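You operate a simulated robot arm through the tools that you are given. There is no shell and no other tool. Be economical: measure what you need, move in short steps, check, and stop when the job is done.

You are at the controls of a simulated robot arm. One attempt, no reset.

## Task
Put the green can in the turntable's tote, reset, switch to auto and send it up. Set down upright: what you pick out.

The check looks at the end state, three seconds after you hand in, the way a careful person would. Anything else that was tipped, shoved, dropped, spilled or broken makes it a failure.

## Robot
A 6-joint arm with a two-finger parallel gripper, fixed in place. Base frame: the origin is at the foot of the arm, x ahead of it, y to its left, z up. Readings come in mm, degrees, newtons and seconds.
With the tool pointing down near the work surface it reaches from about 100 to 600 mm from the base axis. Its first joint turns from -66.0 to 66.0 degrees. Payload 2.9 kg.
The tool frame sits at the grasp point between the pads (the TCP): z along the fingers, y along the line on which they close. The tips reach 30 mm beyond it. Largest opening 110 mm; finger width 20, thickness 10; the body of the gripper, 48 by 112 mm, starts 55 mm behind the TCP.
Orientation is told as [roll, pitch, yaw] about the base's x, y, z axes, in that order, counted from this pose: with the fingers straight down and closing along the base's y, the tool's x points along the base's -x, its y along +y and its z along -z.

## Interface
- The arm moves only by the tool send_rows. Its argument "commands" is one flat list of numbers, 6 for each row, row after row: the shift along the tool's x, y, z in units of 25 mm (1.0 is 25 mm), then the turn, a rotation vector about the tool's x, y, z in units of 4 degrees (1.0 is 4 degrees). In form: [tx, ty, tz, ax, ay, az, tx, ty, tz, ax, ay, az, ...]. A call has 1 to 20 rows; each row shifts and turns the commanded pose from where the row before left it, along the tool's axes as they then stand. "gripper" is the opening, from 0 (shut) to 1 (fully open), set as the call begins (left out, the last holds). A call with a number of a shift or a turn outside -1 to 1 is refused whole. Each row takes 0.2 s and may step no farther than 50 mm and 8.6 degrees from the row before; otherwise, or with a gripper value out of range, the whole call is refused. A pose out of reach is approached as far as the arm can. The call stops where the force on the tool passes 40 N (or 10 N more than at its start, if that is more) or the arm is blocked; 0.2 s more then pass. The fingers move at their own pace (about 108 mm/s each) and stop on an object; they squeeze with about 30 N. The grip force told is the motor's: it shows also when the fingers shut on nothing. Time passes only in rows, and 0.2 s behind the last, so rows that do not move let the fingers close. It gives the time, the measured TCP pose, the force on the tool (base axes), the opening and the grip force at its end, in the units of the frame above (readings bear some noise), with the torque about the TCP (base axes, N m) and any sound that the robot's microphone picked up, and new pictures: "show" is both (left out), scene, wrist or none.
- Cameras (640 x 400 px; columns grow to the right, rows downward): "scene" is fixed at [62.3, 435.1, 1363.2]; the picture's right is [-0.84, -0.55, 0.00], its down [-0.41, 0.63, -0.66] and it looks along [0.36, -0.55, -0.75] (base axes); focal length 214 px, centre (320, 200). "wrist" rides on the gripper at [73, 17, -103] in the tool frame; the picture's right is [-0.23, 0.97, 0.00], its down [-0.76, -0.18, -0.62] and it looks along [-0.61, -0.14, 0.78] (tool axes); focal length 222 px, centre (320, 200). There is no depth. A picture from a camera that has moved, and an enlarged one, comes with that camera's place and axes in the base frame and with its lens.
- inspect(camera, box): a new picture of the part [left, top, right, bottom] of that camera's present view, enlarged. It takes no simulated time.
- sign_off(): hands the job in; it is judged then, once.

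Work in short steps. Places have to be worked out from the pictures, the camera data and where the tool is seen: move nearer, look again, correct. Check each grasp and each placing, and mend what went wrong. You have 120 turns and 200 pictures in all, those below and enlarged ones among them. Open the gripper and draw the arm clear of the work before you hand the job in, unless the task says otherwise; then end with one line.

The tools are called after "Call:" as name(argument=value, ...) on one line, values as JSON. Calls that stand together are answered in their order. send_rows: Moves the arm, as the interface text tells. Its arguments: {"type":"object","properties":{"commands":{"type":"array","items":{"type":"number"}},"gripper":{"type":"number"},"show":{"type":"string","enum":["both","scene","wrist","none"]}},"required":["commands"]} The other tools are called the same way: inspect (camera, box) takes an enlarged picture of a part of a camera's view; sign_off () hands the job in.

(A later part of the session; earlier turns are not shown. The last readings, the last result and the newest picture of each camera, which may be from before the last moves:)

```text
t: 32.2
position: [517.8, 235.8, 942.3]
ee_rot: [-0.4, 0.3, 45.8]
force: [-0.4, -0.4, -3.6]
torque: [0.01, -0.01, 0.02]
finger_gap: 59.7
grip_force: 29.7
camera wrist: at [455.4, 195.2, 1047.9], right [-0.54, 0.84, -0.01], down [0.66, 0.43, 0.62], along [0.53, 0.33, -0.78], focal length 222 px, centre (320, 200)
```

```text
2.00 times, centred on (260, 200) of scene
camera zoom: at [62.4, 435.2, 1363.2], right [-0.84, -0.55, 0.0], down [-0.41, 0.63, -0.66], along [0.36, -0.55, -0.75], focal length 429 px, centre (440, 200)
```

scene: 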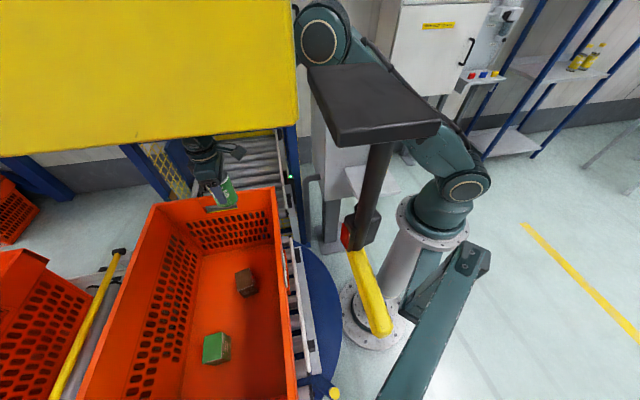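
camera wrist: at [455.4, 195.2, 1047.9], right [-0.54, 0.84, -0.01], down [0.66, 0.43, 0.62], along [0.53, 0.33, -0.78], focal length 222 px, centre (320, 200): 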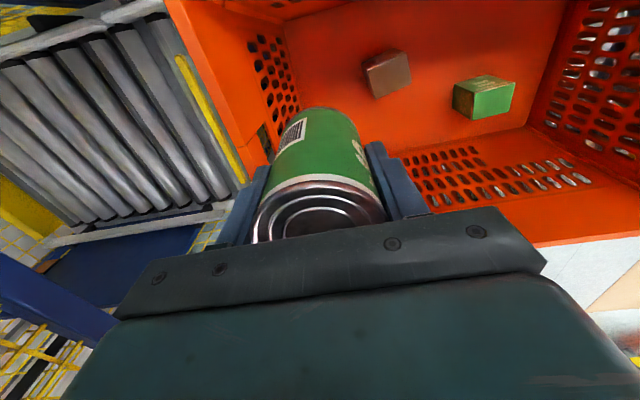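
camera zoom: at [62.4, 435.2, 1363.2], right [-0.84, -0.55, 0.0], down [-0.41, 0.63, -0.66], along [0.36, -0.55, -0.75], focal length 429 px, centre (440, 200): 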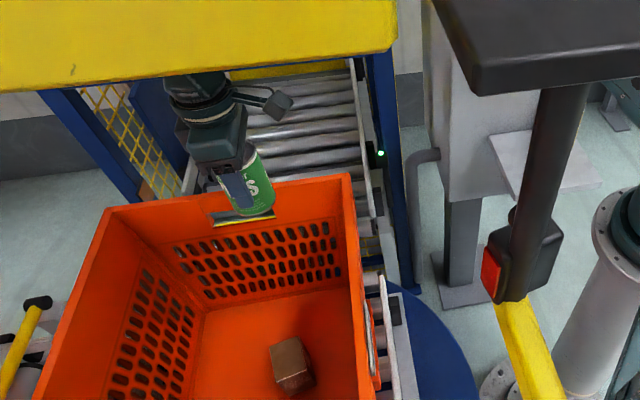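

The free gap on the floor lies between the end wall (u≈43) and the brown box (u≈175), so I shift about 11 mm to centre in it. Then I descend part way.

Call:
send_rows(commands=[0.11, 0.456, 0, 0, 0, 0, 0, 0, 1, 0, 0, 0, 0, 0, 1, 0, 0, 0, 0, 0, 1, 0, 0, 0, 0, 0, 1, 0, 0, 0, 0, 0, 1, 0, 0, 0, 0, 0, 1, 0, 0, 0, 0, 0, 1, 0, 0, 0, 0, 0, 1, 0, 0, 0])

Call:
inspect(camera="scene", box=[100, 120, 340, 300])

```text
t: 34.2
position: [507.8, 239.5, 741.9]
ee_rot: [-0.4, 0.1, 45.8]
force: [0.7, -0.3, -3.0]
torque: [0.0, -0.01, 0.01]
finger_gap: 59.4
grip_force: 30.0
camera wrist: at [445.9, 199.6, 846.2], right [-0.54, 0.84, -0.01], down [0.66, 0.43, 0.62], along [0.53, 0.33, -0.78], focal length 222 px, centre (320, 200)
```

scene: 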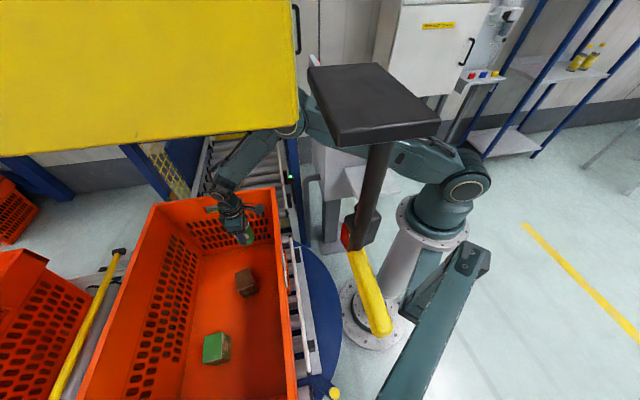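
wrist: 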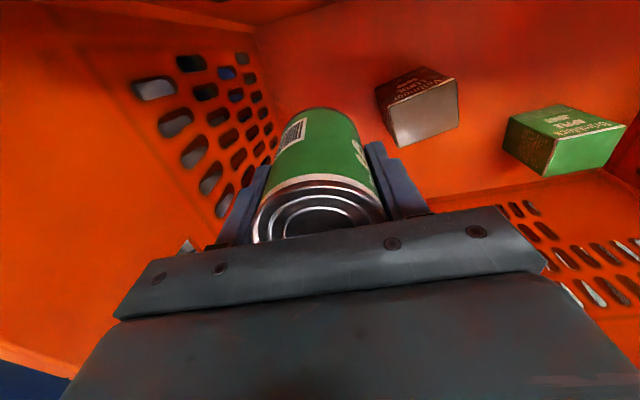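

```text
2.22 times, centred on (220, 210) of scene
camera zoom: at [62.4, 435.2, 1363.2], right [-0.84, -0.55, 0.0], down [-0.41, 0.63, -0.66], along [0.36, -0.55, -0.75], focal length 477 px, centre (542, 178)
```

zoom: 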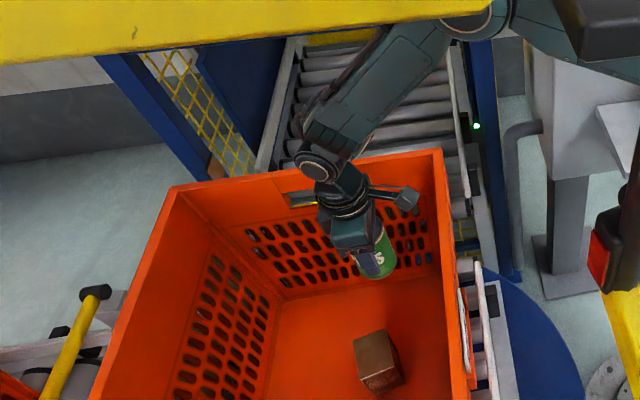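

The can is lined up clear of the boxes. I continue down to about z 655.

Call:
send_rows(commands=[0, 0, 0.9, 0, 0, 0, 0, 0, 0.9, 0, 0, 0, 0, 0, 0.9, 0, 0, 0, 0, 0, 0.8, 0, 0, 0])

Call:
inspect(camera="scene", box=[180, 180, 300, 300])

```text
t: 35.2
position: [507.7, 236.6, 654.2]
ee_rot: [-0.4, 0.4, 45.8]
force: [0.0, -0.4, -3.6]
torque: [-0.01, 0.01, -0.04]
finger_gap: 59.4
grip_force: 30.6
camera wrist: at [444.9, 197.3, 759.7], right [-0.54, 0.84, -0.01], down [0.66, 0.43, 0.62], along [0.53, 0.33, -0.78], focal length 222 px, centre (320, 200)
```

scene: 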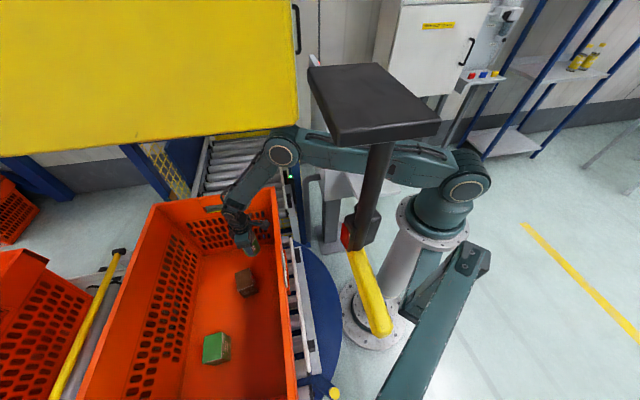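
wrist: 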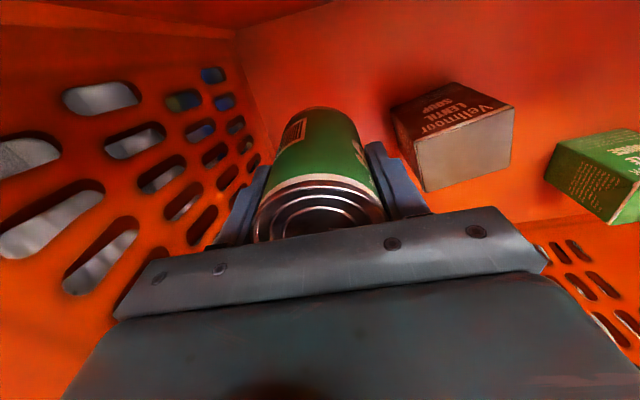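

```text
3.33 times, centred on (240, 240) of scene
camera zoom: at [62.4, 435.2, 1363.2], right [-0.84, -0.55, 0.0], down [-0.41, 0.63, -0.66], along [0.36, -0.55, -0.75], focal length 715 px, centre (587, 67)
```

zoom: 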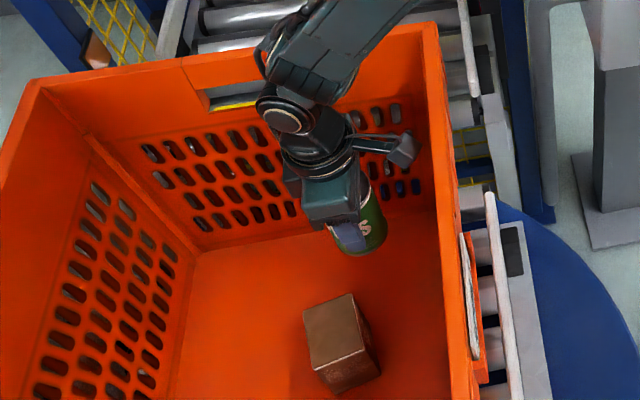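

The brown box top is at about z 588, the floor near 493, and there is good clearance. I lower further, then creep down until the can touches.

Call:
send_rows(commands=[0, 0, 0.7, 0, 0, 0, 0, 0, 0.7, 0, 0, 0, 0, 0, 0.7, 0, 0, 0, 0, 0, 0.3, 0, 0, 0, 0, 0, 0.2, 0, 0, 0], show="wrist")

Call:
inspect(camera="scene", box=[190, 190, 290, 300])

```text
t: 36.5
position: [506.5, 238.4, 590.1]
ee_rot: [-0.5, 0.3, 45.8]
force: [-0.7, -0.3, -2.4]
torque: [-0.01, 0.02, 0.01]
finger_gap: 59.3
grip_force: 30.4
camera wrist: at [445.6, 198.0, 694.8], right [-0.54, 0.84, -0.01], down [0.66, 0.43, 0.62], along [0.53, 0.33, -0.78], focal length 222 px, centre (320, 200)
```

wrist: 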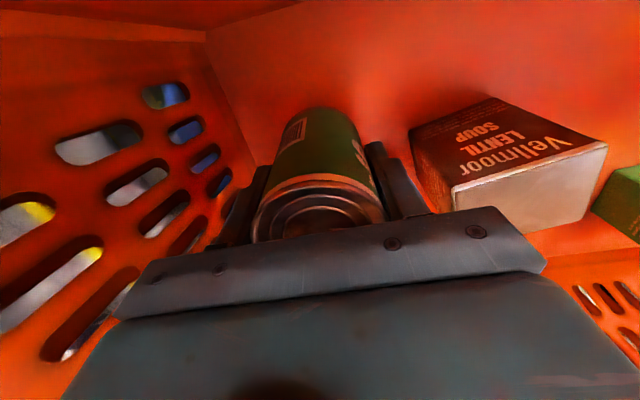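

```text
3.64 times, centred on (240, 245) of scene
camera zoom: at [62.4, 435.2, 1363.2], right [-0.84, -0.55, 0.0], down [-0.41, 0.63, -0.66], along [0.36, -0.55, -0.75], focal length 780 px, centre (611, 36)
```

zoom: 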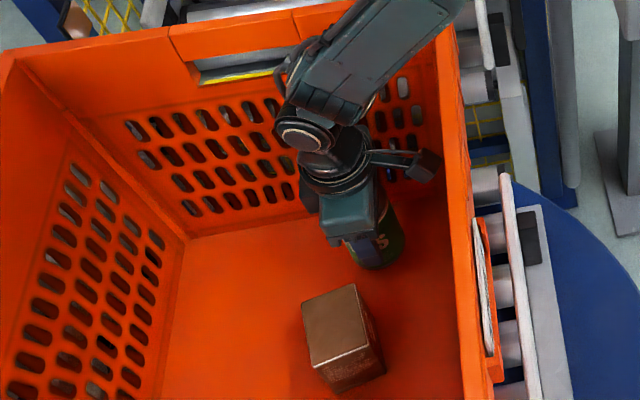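

Clear so far. I creep down 3 mm per row, waiting for contact.

Call:
send_rows(commands=[0, 0, 0.12, 0, 0, 0, 0, 0, 0.12, 0, 0, 0, 0, 0, 0.12, 0, 0, 0, 0, 0, 0.12, 0, 0, 0, 0, 0, 0.12, 0, 0, 0, 0, 0, 0.12, 0, 0, 0], show="wrist")

```text
t: 37.9
position: [507.8, 237.4, 572.1]
ee_rot: [-0.4, 0.4, 45.8]
force: [-0.8, 0.2, -3.4]
torque: [0.0, 0.0, -0.01]
finger_gap: 59.5
grip_force: 29.5
camera wrist: at [445.1, 197.4, 677.4], right [-0.54, 0.84, -0.01], down [0.66, 0.43, 0.62], along [0.53, 0.33, -0.78], focal length 222 px, centre (320, 200)
```

wrist: 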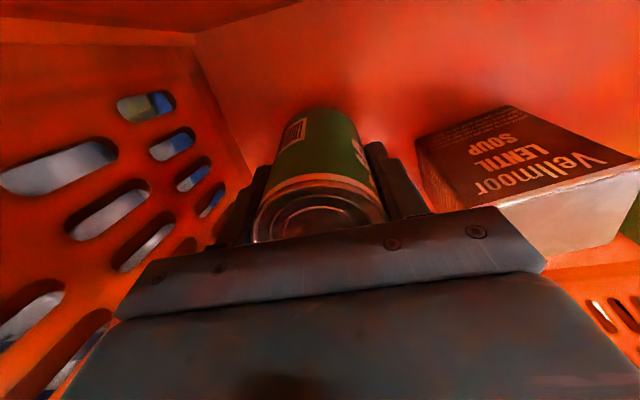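

No contact yet at 572, so I keep creeping, 2 mm per row.

Call:
send_rows(commands=[0, 0, 0.08, 0, 0, 0, 0, 0, 0.08, 0, 0, 0, 0, 0, 0.08, 0, 0, 0, 0, 0, 0.08, 0, 0, 0, 0, 0, 0.08, 0, 0, 0, 0, 0, 0.08, 0, 0, 0], show="none")

```text
t: 39.2
position: [510.1, 240.0, 562.7]
ee_rot: [-0.5, -0.2, 45.8]
force: [-0.2, 2.6, 23.7]
torque: [0.66, 0.51, -0.2]
finger_gap: 59.8
grip_force: 30.5
```

The can touches the floor at about z 563 with roughly 27 N. I ease up 2 mm, then open slightly, to about 76 mm.

Call:
send_rows(commands=[0, 0, -0.07, 0, 0, 0, 0, 0, 0, 0, 0, 0], show="none")

Call:
send_rows(commands=[0, 0, 0, 0, 0, 0, 0, 0, 0, 0, 0, 0], gripper=0.69)

```text
t: 39.9
position: [508.7, 239.1, 562.4]
ee_rot: [-0.5, 0.1, 45.9]
force: [4.6, 3.3, 14.0]
torque: [0.72, -0.14, -0.17]
finger_gap: 59.5
grip_force: 29.7
```

```text
t: 40.5
position: [506.1, 236.2, 561.6]
ee_rot: [-0.3, 0.3, 45.8]
force: [0.2, -0.3, 0.1]
torque: [-0.04, -0.02, -0.01]
finger_gap: 76.1
grip_force: 0.1
camera wrist: at [445.2, 197.2, 666.5], right [-0.54, 0.84, -0.01], down [0.66, 0.43, 0.62], along [0.52, 0.33, -0.79], focal length 222 px, centre (320, 200)
```

scene: 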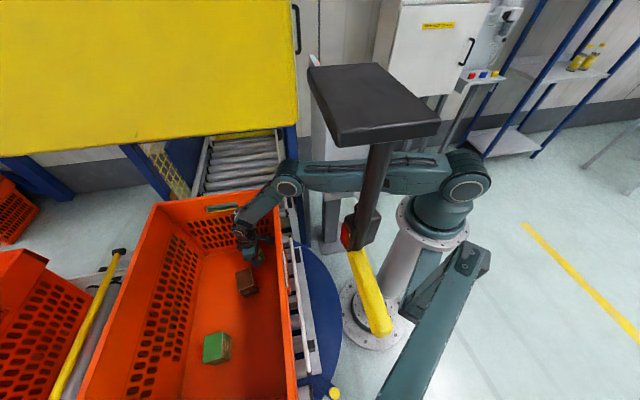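
wrist: 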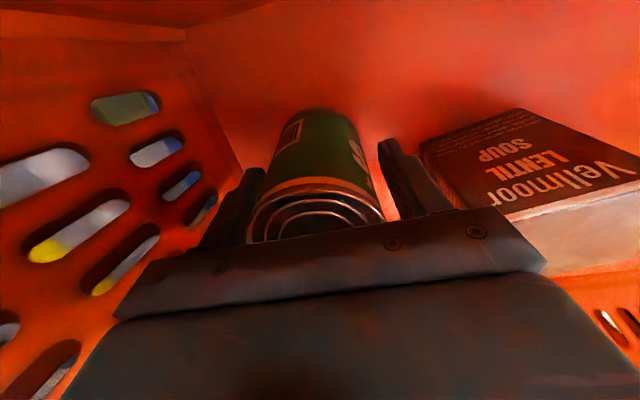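

The can is released and standing. I raise straight up.

Call:
send_rows(commands=[0, 0, -0.4, 0, 0, 0, 0, 0, -0.8, 0, 0, 0, 0, 0, -1, 0, 0, 0, 0, 0, -1, 0, 0, 0, 0, 0, -1, 0, 0, 0, 0, 0, -1, 0, 0, 0, 0, 0, -1, 0, 0, 0, 0, 0, -1, 0, 0, 0, 0, 0, -1, 0, 0, 0, 0, 0, -1, 0, 0, 0, 0, 0, -1, 0, 0, 0, 0, 0, -1, 0, 0, 0, 0, 0, -1, 0, 0, 0, 0, 0, -1, 0, 0, 0])

Call:
inspect(camera="scene", box=[160, 170, 320, 300])

```text
t: 43.5
position: [506.9, 240.3, 891.3]
ee_rot: [-0.3, 0.3, 45.9]
force: [0.9, 0.6, 0.2]
torque: [-0.04, 0.03, -0.01]
finger_gap: 76.0
grip_force: 0.1
camera wrist: at [445.2, 199.8, 997.4], right [-0.54, 0.84, -0.01], down [0.66, 0.43, 0.62], along [0.53, 0.33, -0.78], focal length 222 px, centre (320, 200)
```

scene: 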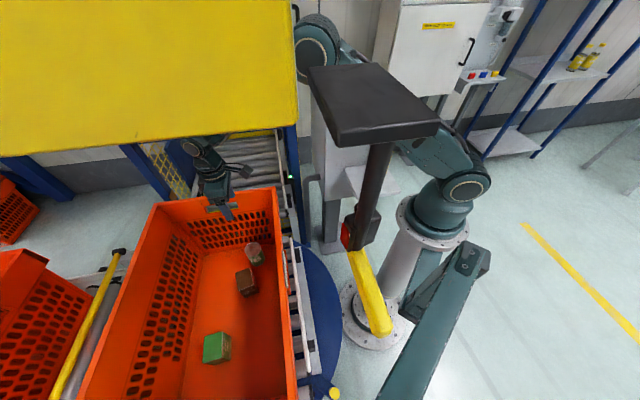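
wrist: 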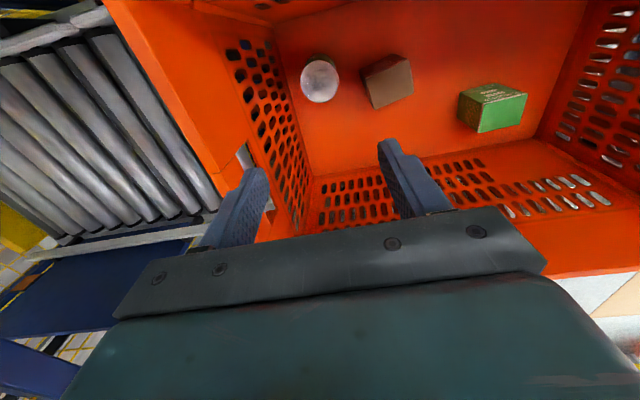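

```text
3.08 times, centred on (240, 235) of scene
camera zoom: at [62.3, 435.1, 1363.2], right [-0.84, -0.55, 0.0], down [-0.41, 0.63, -0.66], along [0.36, -0.55, -0.75], focal length 660 px, centre (566, 92)
```

zoom: 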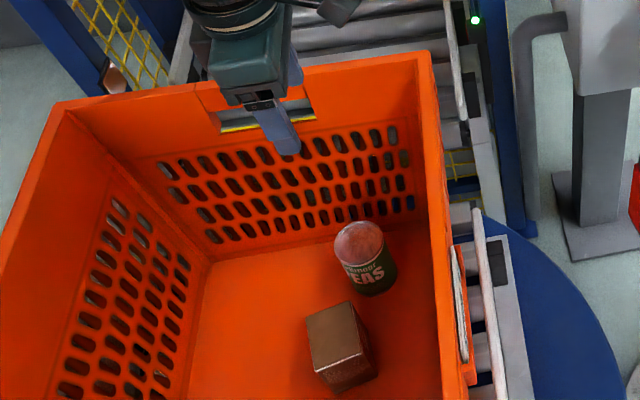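

The can stands upright on the tote floor, and the boxes are untouched. I go back by the same low route, closing the gripper for button pressing.

Call:
send_rows(commands=[0, 0, -0.9, 0, 0, 0, 0, 0, -0.9, 0, 0, 0, 0.9, -0.242, 0, 0, 0, 0, 0.9, -0.242, 0, 0, 0, 0, 0.9, -0.242, 0, 0, 0, 0, 0.9, -0.242, 0, 0, 0, 0, 0.9, -0.242, 0, 0, 0, 0, 0.9, -0.242, 0, 0, 0, 0, 0.9, -0.242, 0, 0, 0, 0, 0.9, -0.242, 0, 0, 0, 0, 0.9, -0.242, 0, 0, 0, 0, 0.9, -0.242, 0, 0, 0, 0, 0.9, -0.242, 0, 0, 0, 0, 0.9, -0.242, 0, 0, 0, 0], gripper=0, show="wrist")

```text
t: 46.5
position: [370.6, -4.5, 937.1]
ee_rot: [-0.4, 0.1, 45.8]
force: [1.4, 0.6, 0.5]
torque: [0.03, 0.01, -0.03]
finger_gap: 0.0
grip_force: 29.8
camera wrist: at [308.9, -44.4, 1042.9], right [-0.54, 0.84, -0.01], down [0.66, 0.43, 0.62], along [0.53, 0.33, -0.78], focal length 222 px, centre (320, 200)
```

wrist: 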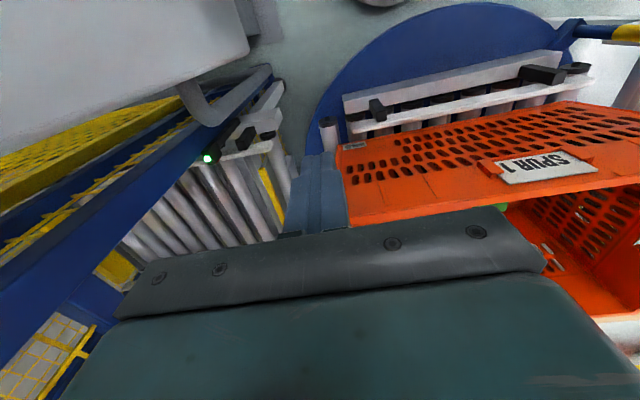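

I rise away from the console edge at a negative base angle, then go above the panel.

Call:
send_rows(commands=[0.472, -0.064, -0.97, 0, 0, 0, 0.472, -0.064, -0.97, 0, 0, 0, 0.472, -0.064, -0.97, 0, 0, 0, 0.472, -0.064, -0.97, 0, 0, 0, 0.472, -0.064, -0.97, 0, 0, 0, 0.472, -0.064, -0.97, 0, 0, 0, 0.472, -0.064, -0.97, 0, 0, 0, 0.472, -0.064, -0.97, 0, 0, 0, 0.472, -0.064, -0.97, 0, 0, 0, 0.472, -0.064, -0.97, 0, 0, 0], show="none")

Call:
send_rows(commands=[0.55, -0.6, 0, 0, 0, 0, 0.55, -0.6, 0, 0, 0, 0, 0.55, -0.6, 0, 0, 0, 0, 0.55, -0.6, 0, 0, 0, 0, 0.55, -0.6, 0, 0, 0, 0, 0.55, -0.6, 0, 0, 0, 0, 0.55, -0.6, 0, 0, 0, 0])

Call:
inspect(camera="wrist", box=[0, 0, 400, 220])

```text
t: 48.6
position: [299.2, -95.7, 1180.6]
ee_rot: [-0.4, 0.2, 45.7]
force: [-0.3, -0.3, -0.6]
torque: [0.01, 0.02, 0.0]
finger_gap: 0.2
grip_force: 30.4
```

```text
t: 50.2
position: [306.5, -240.0, 1183.3]
ee_rot: [-0.4, 0.1, 45.8]
force: [0.3, 0.1, -0.1]
torque: [0.02, 0.0, -0.01]
finger_gap: 0.3
grip_force: 29.9
camera wrist: at [245.4, -279.7, 1287.7], right [-0.54, 0.84, -0.01], down [0.66, 0.43, 0.62], along [0.53, 0.33, -0.78], focal length 222 px, centre (320, 200)
```

scene: 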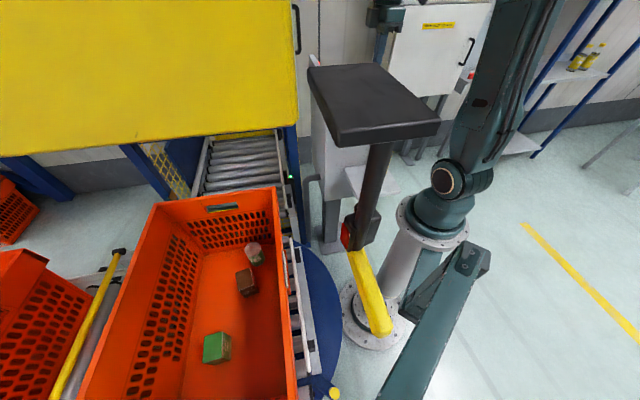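
wrist: 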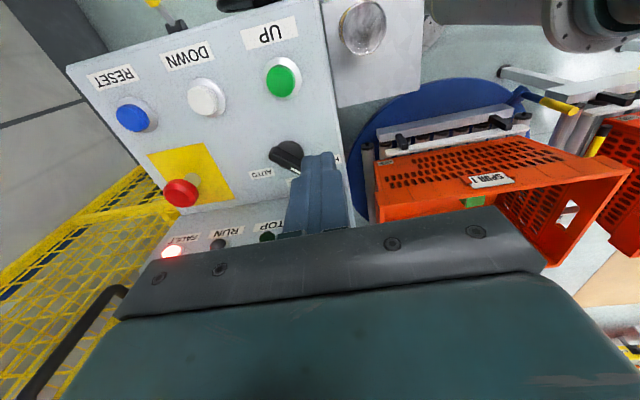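

```text
1.60 times, centred on (200, 110) of wrist
camera zoom: at [245.4, -279.7, 1287.7], right [-0.54, 0.84, -0.01], down [0.66, 0.43, 0.62], along [0.53, 0.33, -0.78], focal length 355 px, centre (512, 344)
```

zoom: 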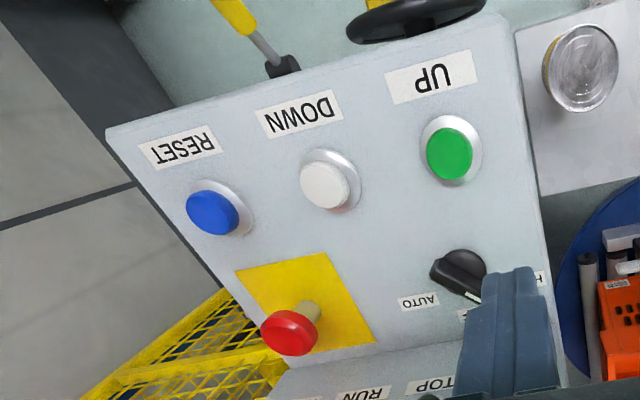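

The E-stop stem lines up with the vertical, so the panel is horizontal, with the button row along (0.71,-0.70). RESET is at about (451,-429,1008). I move to 60 mm above it; when aligned, the button should appear near pixel (320,131).

Call:
send_rows(commands=[0.139, -0.94, 0.34, 0, 0, 0, 0.139, -0.94, 0.34, 0, 0, 0, 0.139, -0.94, 0.34, 0, 0, 0, 0.139, -0.94, 0.34, 0, 0, 0, 0.139, -0.94, 0.34, 0, 0, 0, 0.139, -0.94, 0.34, 0, 0, 0, 0.139, -0.94, 0.34, 0, 0, 0, 0.139, -0.94, 0.34, 0, 0, 0, 0.139, -0.94, 0.34, 0, 0, 0, 0.139, -0.94, 0.34, 0, 0, 0])

```text
t: 52.5
position: [451.1, -430.4, 1098.1]
ee_rot: [-0.4, 0.3, 45.8]
force: [-0.2, 0.2, 0.0]
torque: [-0.06, -0.05, 0.01]
finger_gap: 0.0
grip_force: 29.6
camera wrist: at [388.3, -469.8, 1203.8], right [-0.54, 0.84, -0.01], down [0.66, 0.43, 0.62], along [0.53, 0.33, -0.78], focal length 222 px, centre (320, 200)
```

scene: 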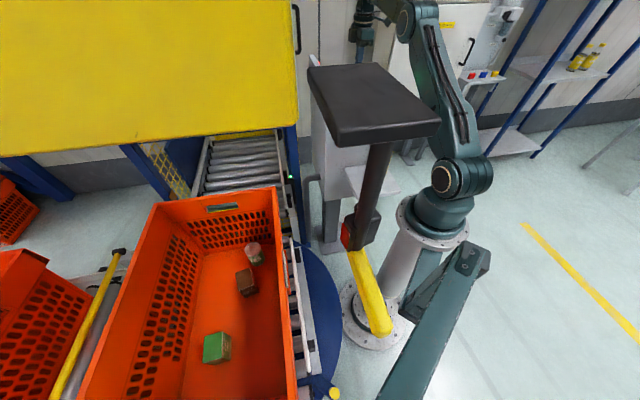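
wrist: 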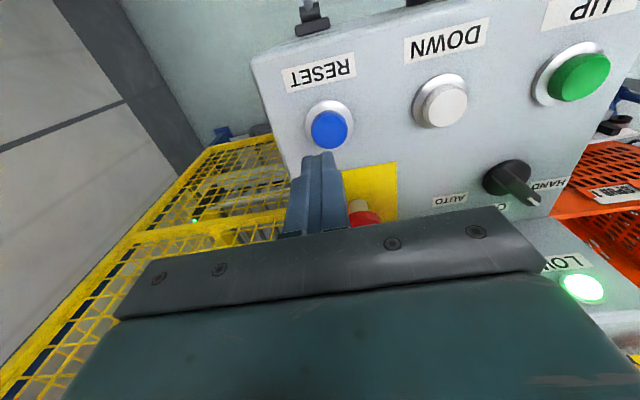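

RESET now triangulates to about (445,-427,1017). I shift about 7 mm, approach, and creep onto the button.

Call:
send_rows(commands=[0.08, 0.29, 0, 0, 0, 0, 0, 0, 0.8, 0, 0, 0, 0, 0, 0.8, 0, 0, 0, 0, 0, 0.1, 0, 0, 0], show="wrist")

Call:
inspect(camera="wrist", box=[240, 80, 420, 240])

```text
t: 53.5
position: [446.4, -426.4, 1055.8]
ee_rot: [-0.5, 0.3, 45.7]
force: [-0.1, 0.0, -0.4]
torque: [0.02, 0.02, -0.03]
finger_gap: 0.0
grip_force: 29.7
camera wrist: at [382.8, -466.1, 1161.7], right [-0.54, 0.84, -0.01], down [0.66, 0.43, 0.62], along [0.53, 0.33, -0.78], focal length 222 px, centre (320, 200)
```

wrist: 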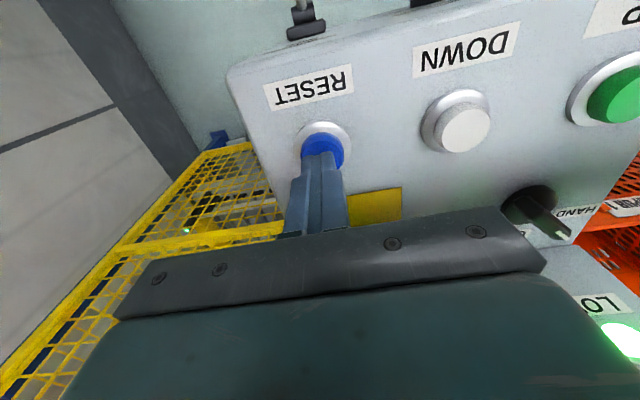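

```text
2.50 times, centred on (330, 160) of wrist
camera zoom: at [382.8, -466.1, 1161.7], right [-0.54, 0.84, -0.01], down [0.66, 0.43, 0.62], along [0.53, 0.33, -0.78], focal length 555 px, centre (295, 300)
```

zoom: 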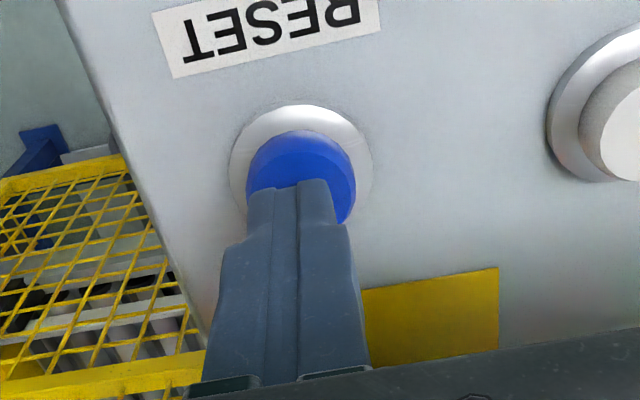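

The fingertip is almost on the cap. I correct by about 4 mm and creep down to press.

Call:
send_rows(commands=[0.15, 0.08, 0, 0, 0, 0, 0, 0, 0.12, 0, 0, 0, 0, 0, 0.12, 0, 0, 0, 0, 0, 0.12, 0, 0, 0, 0, 0, 0.12, 0, 0, 0], show="wrist")

```text
t: 54.6
position: [441.2, -428.4, 1045.4]
ee_rot: [-0.5, 0.3, 45.8]
force: [-1.1, 0.8, 2.6]
torque: [0.05, 0.02, 0.03]
finger_gap: 0.0
grip_force: 29.6
heard: click
camera wrist: at [378.9, -467.7, 1150.1], right [-0.54, 0.84, -0.01], down [0.66, 0.43, 0.62], along [0.53, 0.33, -0.78], focal length 222 px, centre (320, 200)
```

wrist: 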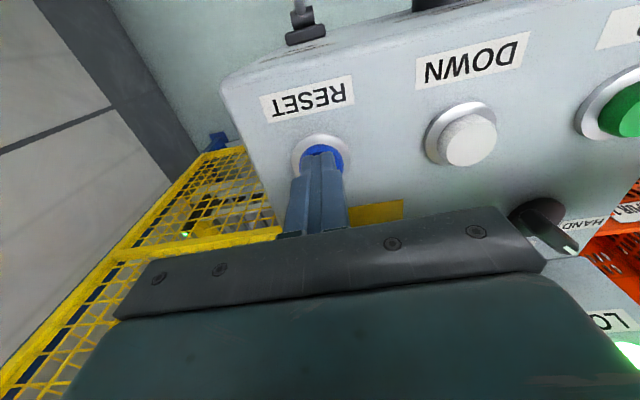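

Heard a click. I rise and go back to where the lamps are visible to check whether FAULT cleared.

Call:
send_rows(commands=[0, 0, -0.8, 0, 0, 0, 0, 0, -1, 0, 0, 0, 0, 0, -1, 0, 0, 0, -0.1, 0.94, -0.3, 0, 0, 0, -0.1, 0.94, -0.3, 0, 0, 0, -0.1, 0.94, -0.3, 0, 0, 0, -0.1, 0.94, -0.3, 0, 0, 0, -0.1, 0.94, -0.3, 0, 0, 0, -0.1, 0.94, -0.3, 0, 0, 0, -0.1, 0.94, -0.3, 0, 0, 0], show="wrist")

Call:
inspect(camera="wrist", box=[100, 60, 420, 260])

```text
t: 56.9
position: [352.4, -314.3, 1192.5]
ee_rot: [-0.2, 0.2, 45.9]
force: [0.3, 0.1, 0.4]
torque: [0.0, 0.01, 0.02]
finger_gap: 0.0
grip_force: 30.2
out of reach, approached as far as the arm can: row 7, 8, 9, 10
camera wrist: at [290.5, -354.6, 1297.6], right [-0.54, 0.84, 0.0], down [0.66, 0.42, 0.62], along [0.52, 0.33, -0.78], focal length 222 px, centre (320, 200)
```

wrist: 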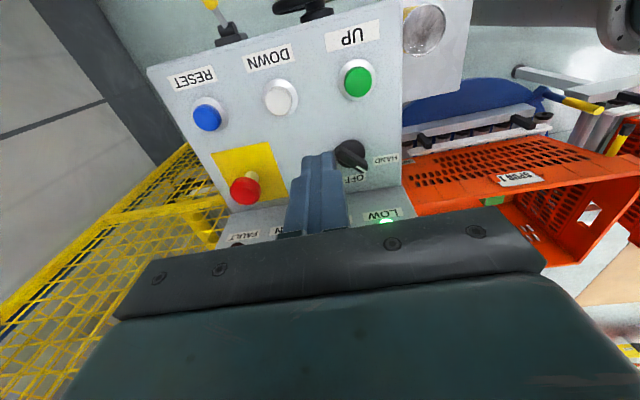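

```text
2.00 times, centred on (260, 160) of wrist
camera zoom: at [290.5, -354.6, 1297.6], right [-0.54, 0.84, 0.0], down [0.66, 0.42, 0.62], along [0.52, 0.33, -0.78], focal length 444 px, centre (440, 280)
```

zoom: 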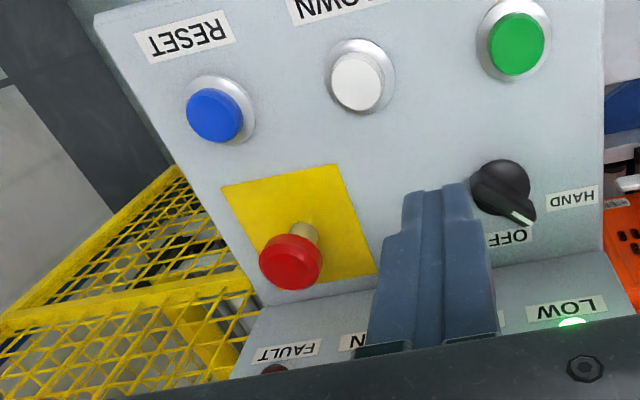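

FAULT is now dark, so the reset worked. Next is the selector near (386,-240,1018); I move above it for a close look.

Call:
send_rows(commands=[-0.6, 0.22, 0.63, 0, 0, 0, -0.6, 0.22, 0.63, 0, 0, 0, -0.6, 0.22, 0.63, 0, 0, 0, -0.6, 0.22, 0.63, 0, 0, 0, -0.6, 0.22, 0.63, 0, 0, 0], show="wrist")

Call:
inspect(camera="wrist", box=[240, 60, 420, 200])

```text
t: 58.0
position: [421.7, -269.1, 1171.1]
ee_rot: [-0.2, 0.3, 45.8]
force: [-0.1, 0.4, 0.8]
torque: [0.02, 0.01, 0.01]
finger_gap: 0.0
grip_force: 30.4
out of reach, approached as far as the arm can: row 1, 2, 3, 4, 5
camera wrist: at [359.9, -308.0, 1276.7], right [-0.54, 0.84, -0.01], down [0.66, 0.43, 0.62], along [0.52, 0.33, -0.78], focal length 222 px, centre (320, 200)
```

wrist: 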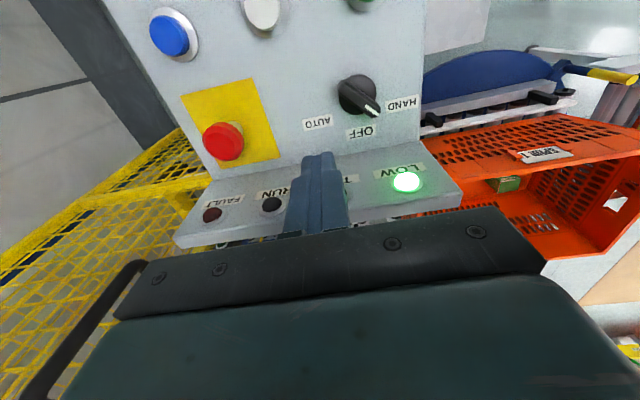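

```text
2.86 times, centred on (330, 130) of wrist
camera zoom: at [359.9, -308.0, 1276.7], right [-0.54, 0.84, -0.01], down [0.66, 0.43, 0.62], along [0.52, 0.33, -0.78], focal length 635 px, centre (291, 400)
```

zoom: 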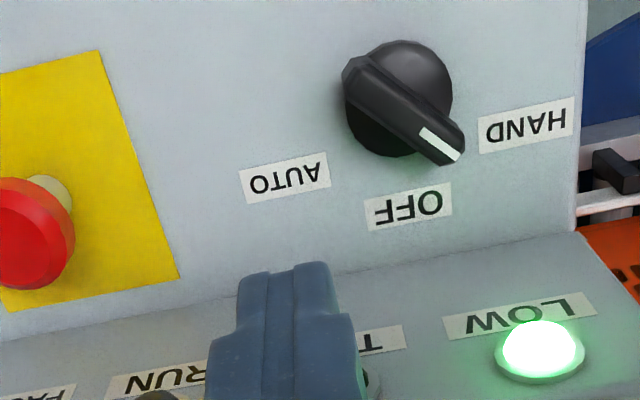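

The last moves were flagged out of reach, so the arm seems caught in an awkward configuration. I look at the arm before going on.

Call:
inspect(camera="scene", box=[290, 0, 530, 230])

```text
1.74 times, centred on (410, 115) of scene
camera zoom: at [62.3, 435.1, 1363.2], right [-0.84, -0.55, 0.0], down [-0.41, 0.63, -0.66], along [0.36, -0.55, -0.75], focal length 373 px, centre (164, 348)
```

zoom: 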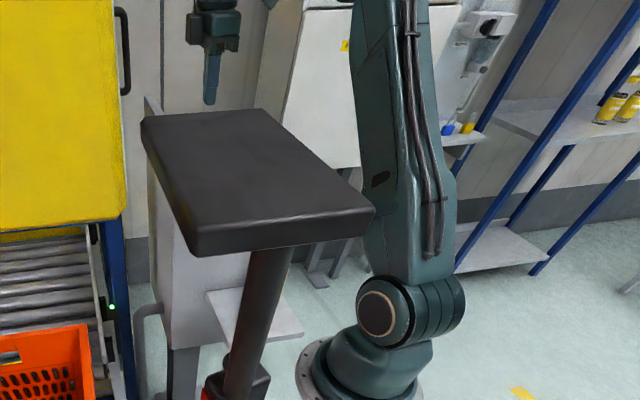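

I bring the command back to the measured pose and see whether the arm follows again.

Call:
send_rows(commands=[-0.08, -0.67, -0.82, 0, 0, 0, -0.08, -0.67, -0.82, 0, 0, 0, -0.08, -0.67, -0.82, 0, 0, 0, -0.08, -0.67, -0.82, 0, 0, 0], show="none")

```text
t: 59.0
position: [470.2, -305.8, 1245.9]
ee_rot: [-0.2, 0.2, 45.8]
force: [1.4, 0.2, -1.3]
torque: [0.04, 0.07, -0.01]
finger_gap: 0.0
grip_force: 29.9
out of reach, approached as far as the arm can: row 4
```

Call:
send_rows(commands=[0, 0, 0, 0, 0, 0, 0, 0, 0, 0, 0, 0], show="wrist")

```text
t: 59.6
position: [469.9, -306.4, 1247.7]
ee_rot: [-0.3, 0.2, 45.7]
force: [-0.3, -0.4, 0.0]
torque: [0.01, 0.0, 0.03]
finger_gap: 0.1
grip_force: 30.2
camera wrist: at [407.6, -346.2, 1352.6], right [-0.54, 0.84, -0.01], down [0.66, 0.43, 0.62], along [0.53, 0.33, -0.78], focal length 222 px, centre (320, 200)
```

wrist: 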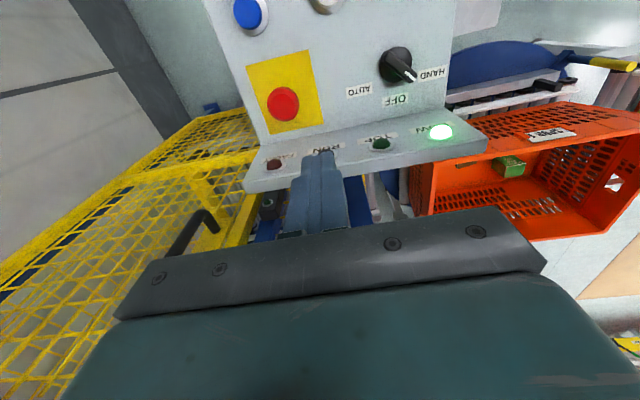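

Call:
send_rows(commands=[0.13, 1, 0, 0, 0, 0, 0.13, 1, 0, 0, 0, 0], show="none")

Call:
send_rows(commands=[0, 0, 1, 0, 0, 0, 0, 0, 1, 0, 0, 0], show="none")

```text
t: 60.2
position: [430.0, -275.5, 1247.2]
ee_rot: [-0.4, 0.3, 45.8]
force: [0.1, 0.9, 0.8]
torque: [0.01, 0.0, -0.02]
finger_gap: 0.1
grip_force: 30.2
```

```text
t: 60.9
position: [431.1, -276.8, 1197.0]
ee_rot: [-0.5, 0.2, 45.6]
force: [0.2, 0.2, 0.7]
torque: [0.01, -0.07, 0.03]
finger_gap: 0.0
grip_force: 29.9
```

It follows exactly now. I continue inward at this height to above the selector.

Call:
send_rows(commands=[0.065, 0.775, 0, 0, 0, 0, 0.065, 0.775, 0, 0, 0, 0, 0.065, 0.775, 0, 0, 0, 0], show="none")

Call:
send_rows(commands=[0, 0, 0.9, 0, 0, 0, 0, 0, 0.9, 0, 0, 0, 0, 0, 0.9, 0, 0, 0], show="wrist")

Call:
inspect(camera="wrist", box=[240, 60, 420, 200])

```text
t: 61.6
position: [388.2, -242.4, 1201.8]
ee_rot: [-0.1, 0.3, 45.7]
force: [0.2, 0.4, 0.6]
torque: [0.0, 0.06, 0.03]
finger_gap: 0.0
grip_force: 30.2
out of reach, approached as far as the arm can: row 3
```

```text
t: 62.5
position: [416.6, -257.6, 1179.7]
ee_rot: [-0.2, 0.4, 45.8]
force: [0.1, 0.6, 0.9]
torque: [0.0, 0.01, 0.02]
finger_gap: 0.2
grip_force: 29.6
out of reach, approached as far as the arm can: row 1, 2, 3
camera wrist: at [353.7, -298.1, 1284.9], right [-0.54, 0.84, 0.0], down [0.66, 0.43, 0.62], along [0.52, 0.33, -0.78], focal length 222 px, centre (320, 200)
```

wrist: 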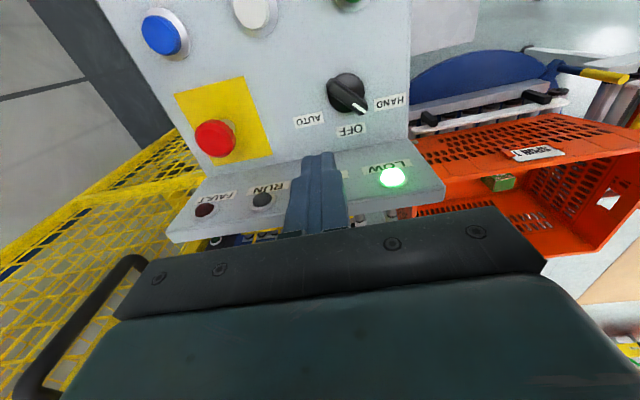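

```text
2.86 times, centred on (330, 130) of wrist
camera zoom: at [353.7, -298.1, 1284.9], right [-0.54, 0.84, 0.0], down [0.66, 0.43, 0.62], along [0.52, 0.33, -0.78], focal length 635 px, centre (291, 400)
```

zoom: 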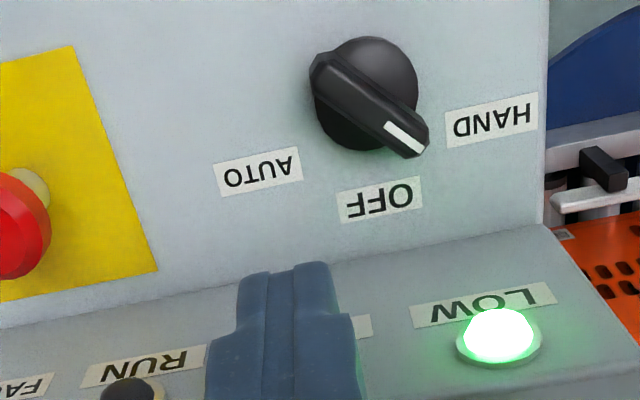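

The elbow seems near a limit with this tool heading. The zoom shows the selector at about (391,-239), with its lever along +y, so it stands at HAND. OFF is about 45° and AUTO about 90° away, clockwise from above. I need yaw ≈88° to grip it anyway, so I turn the tool and look.

Call:
send_rows(commands=[0, 0, 0, 0, 0, -1, 0, 0, 0, 0, 0, -1, 0, 0, 0, 0, 0, -1, 0, 0, 0, 0, 0, -1, 0, 0, 0, 0, 0, -1, 0, 0, 0, 0, 0, -1, 0, 0, 0, 0, 0, -1, 0, 0, 0, 0, 0, -1, 0, 0, 0, 0, 0, -1, 0, 0, 0, 0, 0, -1, 0, 0, 0, 0, 0, -0.6], show="none")

```text
t: 64.8
position: [414.3, -258.1, 1179.3]
ee_rot: [0.0, 0.4, 88.3]
force: [0.3, -0.1, 0.1]
torque: [-0.01, -0.01, 0.02]
finger_gap: 0.2
grip_force: 29.6
```

Call:
send_rows(commands=[-0.37, 0.47, 0, 0, 0, 0, -0.37, 0.47, 0, 0, 0, 0], show="none")

Call:
send_rows(commands=[0, 0, 0.8, 0, 0, 0, 0, 0, 0.8, 0, 0, 0], gripper=0.5, show="wrist")

```text
t: 65.5
position: [400.5, -243.9, 1194.1]
ee_rot: [0.2, 0.3, 88.3]
force: [0.1, 0.0, -0.2]
torque: [0.01, 0.0, -0.01]
finger_gap: 0.0
grip_force: 29.5
out of reach, approached as far as the arm can: row 1, 2
```

```text
t: 66.0
position: [418.7, -254.9, 1180.6]
ee_rot: [0.0, 0.3, 88.2]
force: [-0.3, 0.5, -0.5]
torque: [0.0, 0.0, 0.01]
finger_gap: 55.2
grip_force: 0.0
out of reach, approached as far as the arm can: row 1, 2
camera wrist: at [399.9, -326.2, 1285.0], right [-0.97, 0.26, 0.0], down [0.2, 0.76, 0.62], along [0.16, 0.6, -0.79], focal length 222 px, centre (320, 200)
```

wrist: 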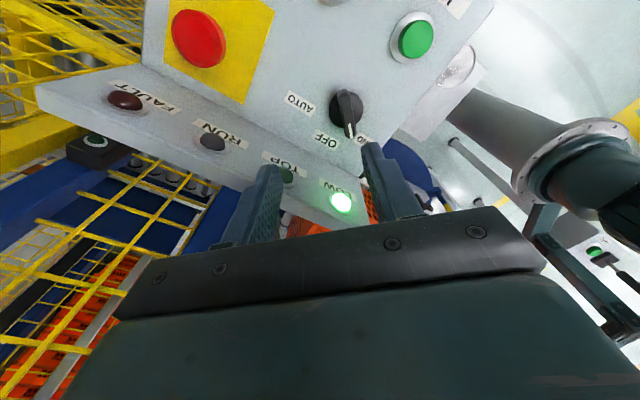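

The limit is independent of yaw. I look at the arm's posture in the scene.

Call:
send_rows(commands=[0, 0, 0, 0, 0, 0], gripper=0.5, show="scene")

Call:
inspect(camera="scene", box=[320, 0, 520, 125])

```text
t: 66.5
position: [418.7, -254.1, 1179.1]
ee_rot: [0.1, 0.3, 88.2]
force: [0.8, -0.7, 0.7]
torque: [-0.01, 0.0, 0.0]
finger_gap: 55.1
grip_force: 0.0
```

scene: 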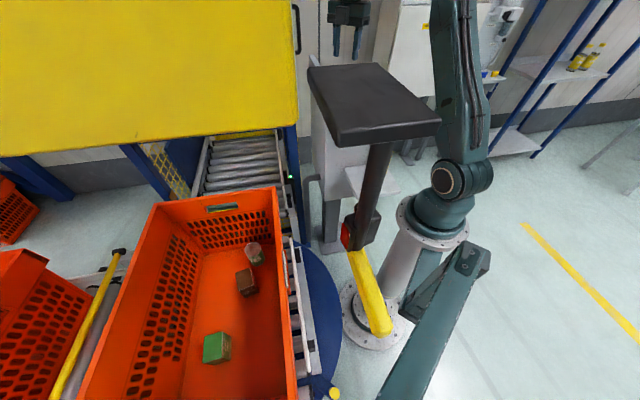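

```text
3.20 times, centred on (420, 62) of scene
camera zoom: at [62.3, 435.1, 1363.2], right [-0.84, -0.55, 0.0], down [-0.41, 0.63, -0.66], along [0.36, -0.55, -0.75], focal length 686 px, centre (0, 640)
```

zoom: 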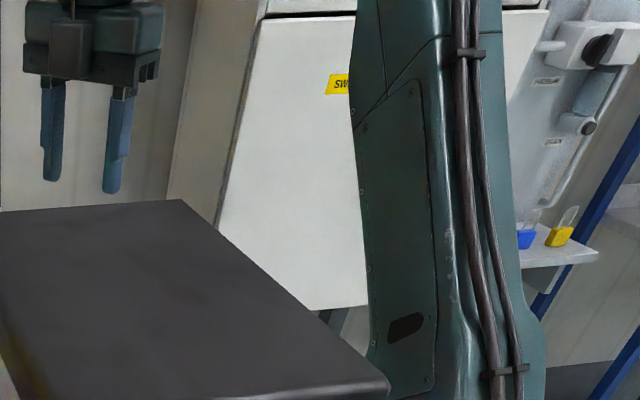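

This looks like a joint-branch effect from the long reach to RESET. I go back out to that hover, then retrace inward along the route that worked.

Call:
send_rows(commands=[0.875, -0.1875, 0.245, 0, 0, 0, 0.875, -0.1875, 0.245, 0, 0, 0, 0.875, -0.1875, 0.245, 0, 0, 0, 0.875, -0.1875, 0.245, 0, 0, 0, 0.875, -0.1875, 0.245, 0, 0, 0, 0.875, -0.1875, 0.245, 0, 0, 0, 0.875, -0.1875, 0.245, 0, 0, 0, 0.875, -0.1875, 0.245, 0, 0, 0], gripper=0, show="scene")

Call:
inspect(camera="scene", box=[330, 0, 530, 220])

```text
t: 68.2
position: [450.7, -430.9, 1133.3]
ee_rot: [-0.3, 0.4, 88.2]
force: [0.0, -0.5, 0.1]
torque: [-0.02, 0.03, 0.02]
finger_gap: 0.3
grip_force: 30.5
```

scene: 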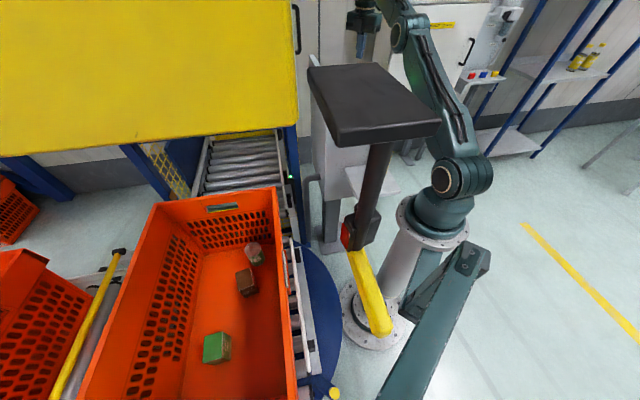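

```text
1.82 times, centred on (430, 110) of scene
camera zoom: at [62.3, 435.2, 1363.2], right [-0.84, -0.55, 0.0], down [-0.41, 0.63, -0.66], along [0.36, -0.55, -0.75], focal length 390 px, centre (120, 364)
```

zoom: 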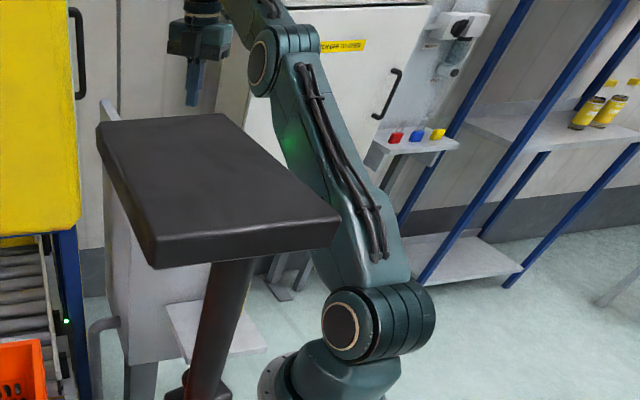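

The elbow is well stretched here. I drop to the original hover height and retrace the original line back towards (306,-240,1183).

Call:
send_rows(commands=[0, 0, 0.7, 0, 0, 0, 0, 0, 0.7, 0, 0, 0, -0.746, 0.6, -0.34, 0, 0, 0, -0.746, 0.6, -0.34, 0, 0, 0, -0.746, 0.6, -0.34, 0, 0, 0, -0.746, 0.6, -0.34, 0, 0, 0, -0.746, 0.6, -0.34, 0, 0, 0, -0.746, 0.6, -0.34, 0, 0, 0, -0.746, 0.6, -0.34, 0, 0, 0, -0.746, 0.6, -0.34, 0, 0, 0, -0.746, 0.6, -0.34, 0, 0, 0, -0.746, 0.6, -0.34, 0, 0, 0], show="scene")

```text
t: 70.8
position: [332.1, -260.7, 1221.5]
ee_rot: [0.0, 0.4, 88.2]
force: [-0.2, 0.3, 0.9]
torque: [-0.02, 0.0, -0.01]
finger_gap: 0.1
grip_force: 29.9
out of reach, approached as far as the arm can: row 6, 7, 8, 9, 10, 11, 12
```

scene: 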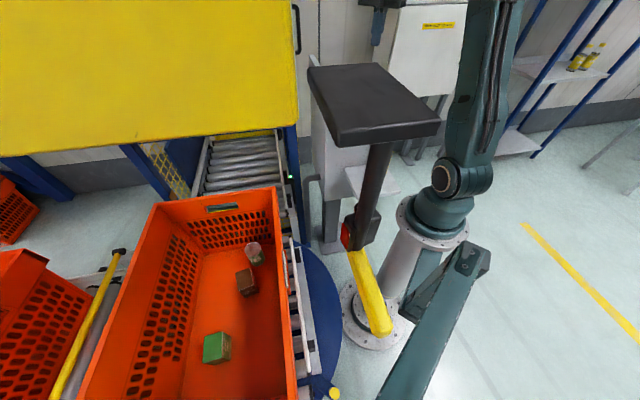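

The same limit applies, and it behaves like a wrist or forearm angle limit. I test whether tilting the tool slightly inward frees the arm to come closer.

Call:
send_rows(commands=[0, 0, 0, -0.8, -0.6, 0, 0, 0, 0, -0.8, -0.6, 0, 0, 0, 0, -0.8, -0.6, 0], show="none")

Call:
send_rows(commands=[0, 0, 0.6, 0, 0, 0, 0, 0, 0.6, 0, 0, 0, 0, 0, 0.6, 0, 0, 0, 0, 0, 0.6, 0, 0, 0], show="scene")

```text
t: 71.7
position: [344.4, -264.4, 1223.3]
ee_rot: [2.8, -0.7, 88.2]
force: [0.0, 0.4, -0.7]
torque: [0.01, 0.0, 0.04]
finger_gap: 0.0
grip_force: 30.2
out of reach, approached as far as the arm can: row 1, 2, 3
```

```text
t: 72.7
position: [355.5, -273.0, 1189.9]
ee_rot: [2.7, -0.8, 88.2]
force: [-0.5, -0.4, -0.3]
torque: [-0.01, 0.05, 0.0]
finger_gap: 0.0
grip_force: 29.9
out of reach, approached as far as the arm can: row 2, 3, 4
```

scene: 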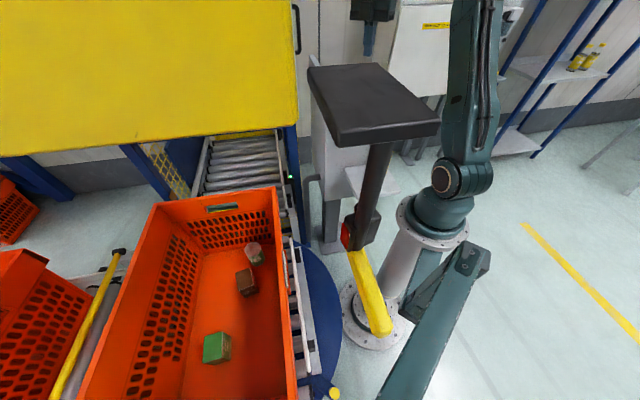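

Inward tilt was refused. I try the opposite, tilting the tip slightly outward, and see if that frees the inward motion.

Call:
send_rows(commands=[0, 0, 0, 0.8, 0.6, 0, 0, 0, 0, 0.8, 0.6, 0, 0, 0, 0, 0.8, 0.6, 0, 0, 0, 0, 0.8, 0.6, 0], show="none")

Call:
send_rows(commands=[-0.48, 0.6, 0, 0, 0, 0, -0.48, 0.6, 0, 0, 0, 0, -0.48, 0.6, 0, 0, 0, 0], show="none")

```text
t: 73.7
position: [392.8, -301.1, 1262.2]
ee_rot: [-10.1, 8.8, 87.7]
force: [-0.4, 0.7, 0.4]
torque: [0.0, 0.03, -0.01]
finger_gap: 0.1
grip_force: 29.9
out of reach, approached as far as the arm can: row 1, 2, 3, 4
```

```text
t: 74.5
position: [363.9, -276.1, 1283.4]
ee_rot: [-10.0, 8.7, 87.5]
force: [0.1, 0.8, 0.5]
torque: [0.02, 0.02, -0.01]
finger_gap: 0.0
grip_force: 29.9
out of reach, approached as far as the arm can: row 1, 2, 3
```

Tilting outward makes it worse. I go up to around the starting pose, where everything worked, level the tool, and try again from there.

Call:
send_rows(commands=[0, 0, -0.8, 0, 0, 0, 0, 0, 0, -0.8, -0.6, 0, 0, 0, 0, -0.8, -0.6, 0, 0, 0, 0, -0.8, -0.6, 0, 0, 0, 0, -0.2, -0.15, 0, -0.3, 0.8, 0, 0, 0, 0, -0.3, 0.8, 0, 0, 0, 0, -0.3, 0.8, 0, 0, 0, 0, -0.3, 0.8, 0, 0, 0, 0], show="scene")

```text
t: 76.5
position: [285.1, -244.0, 1297.7]
ee_rot: [-2.5, 4.6, 87.9]
force: [-0.2, 0.2, -0.4]
torque: [0.05, 0.01, -0.01]
finger_gap: 0.3
grip_force: 29.8
out of reach, approached as far as the arm can: row 3
```

scene: 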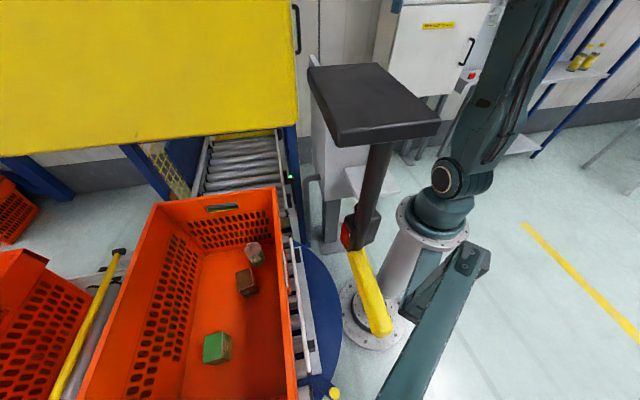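

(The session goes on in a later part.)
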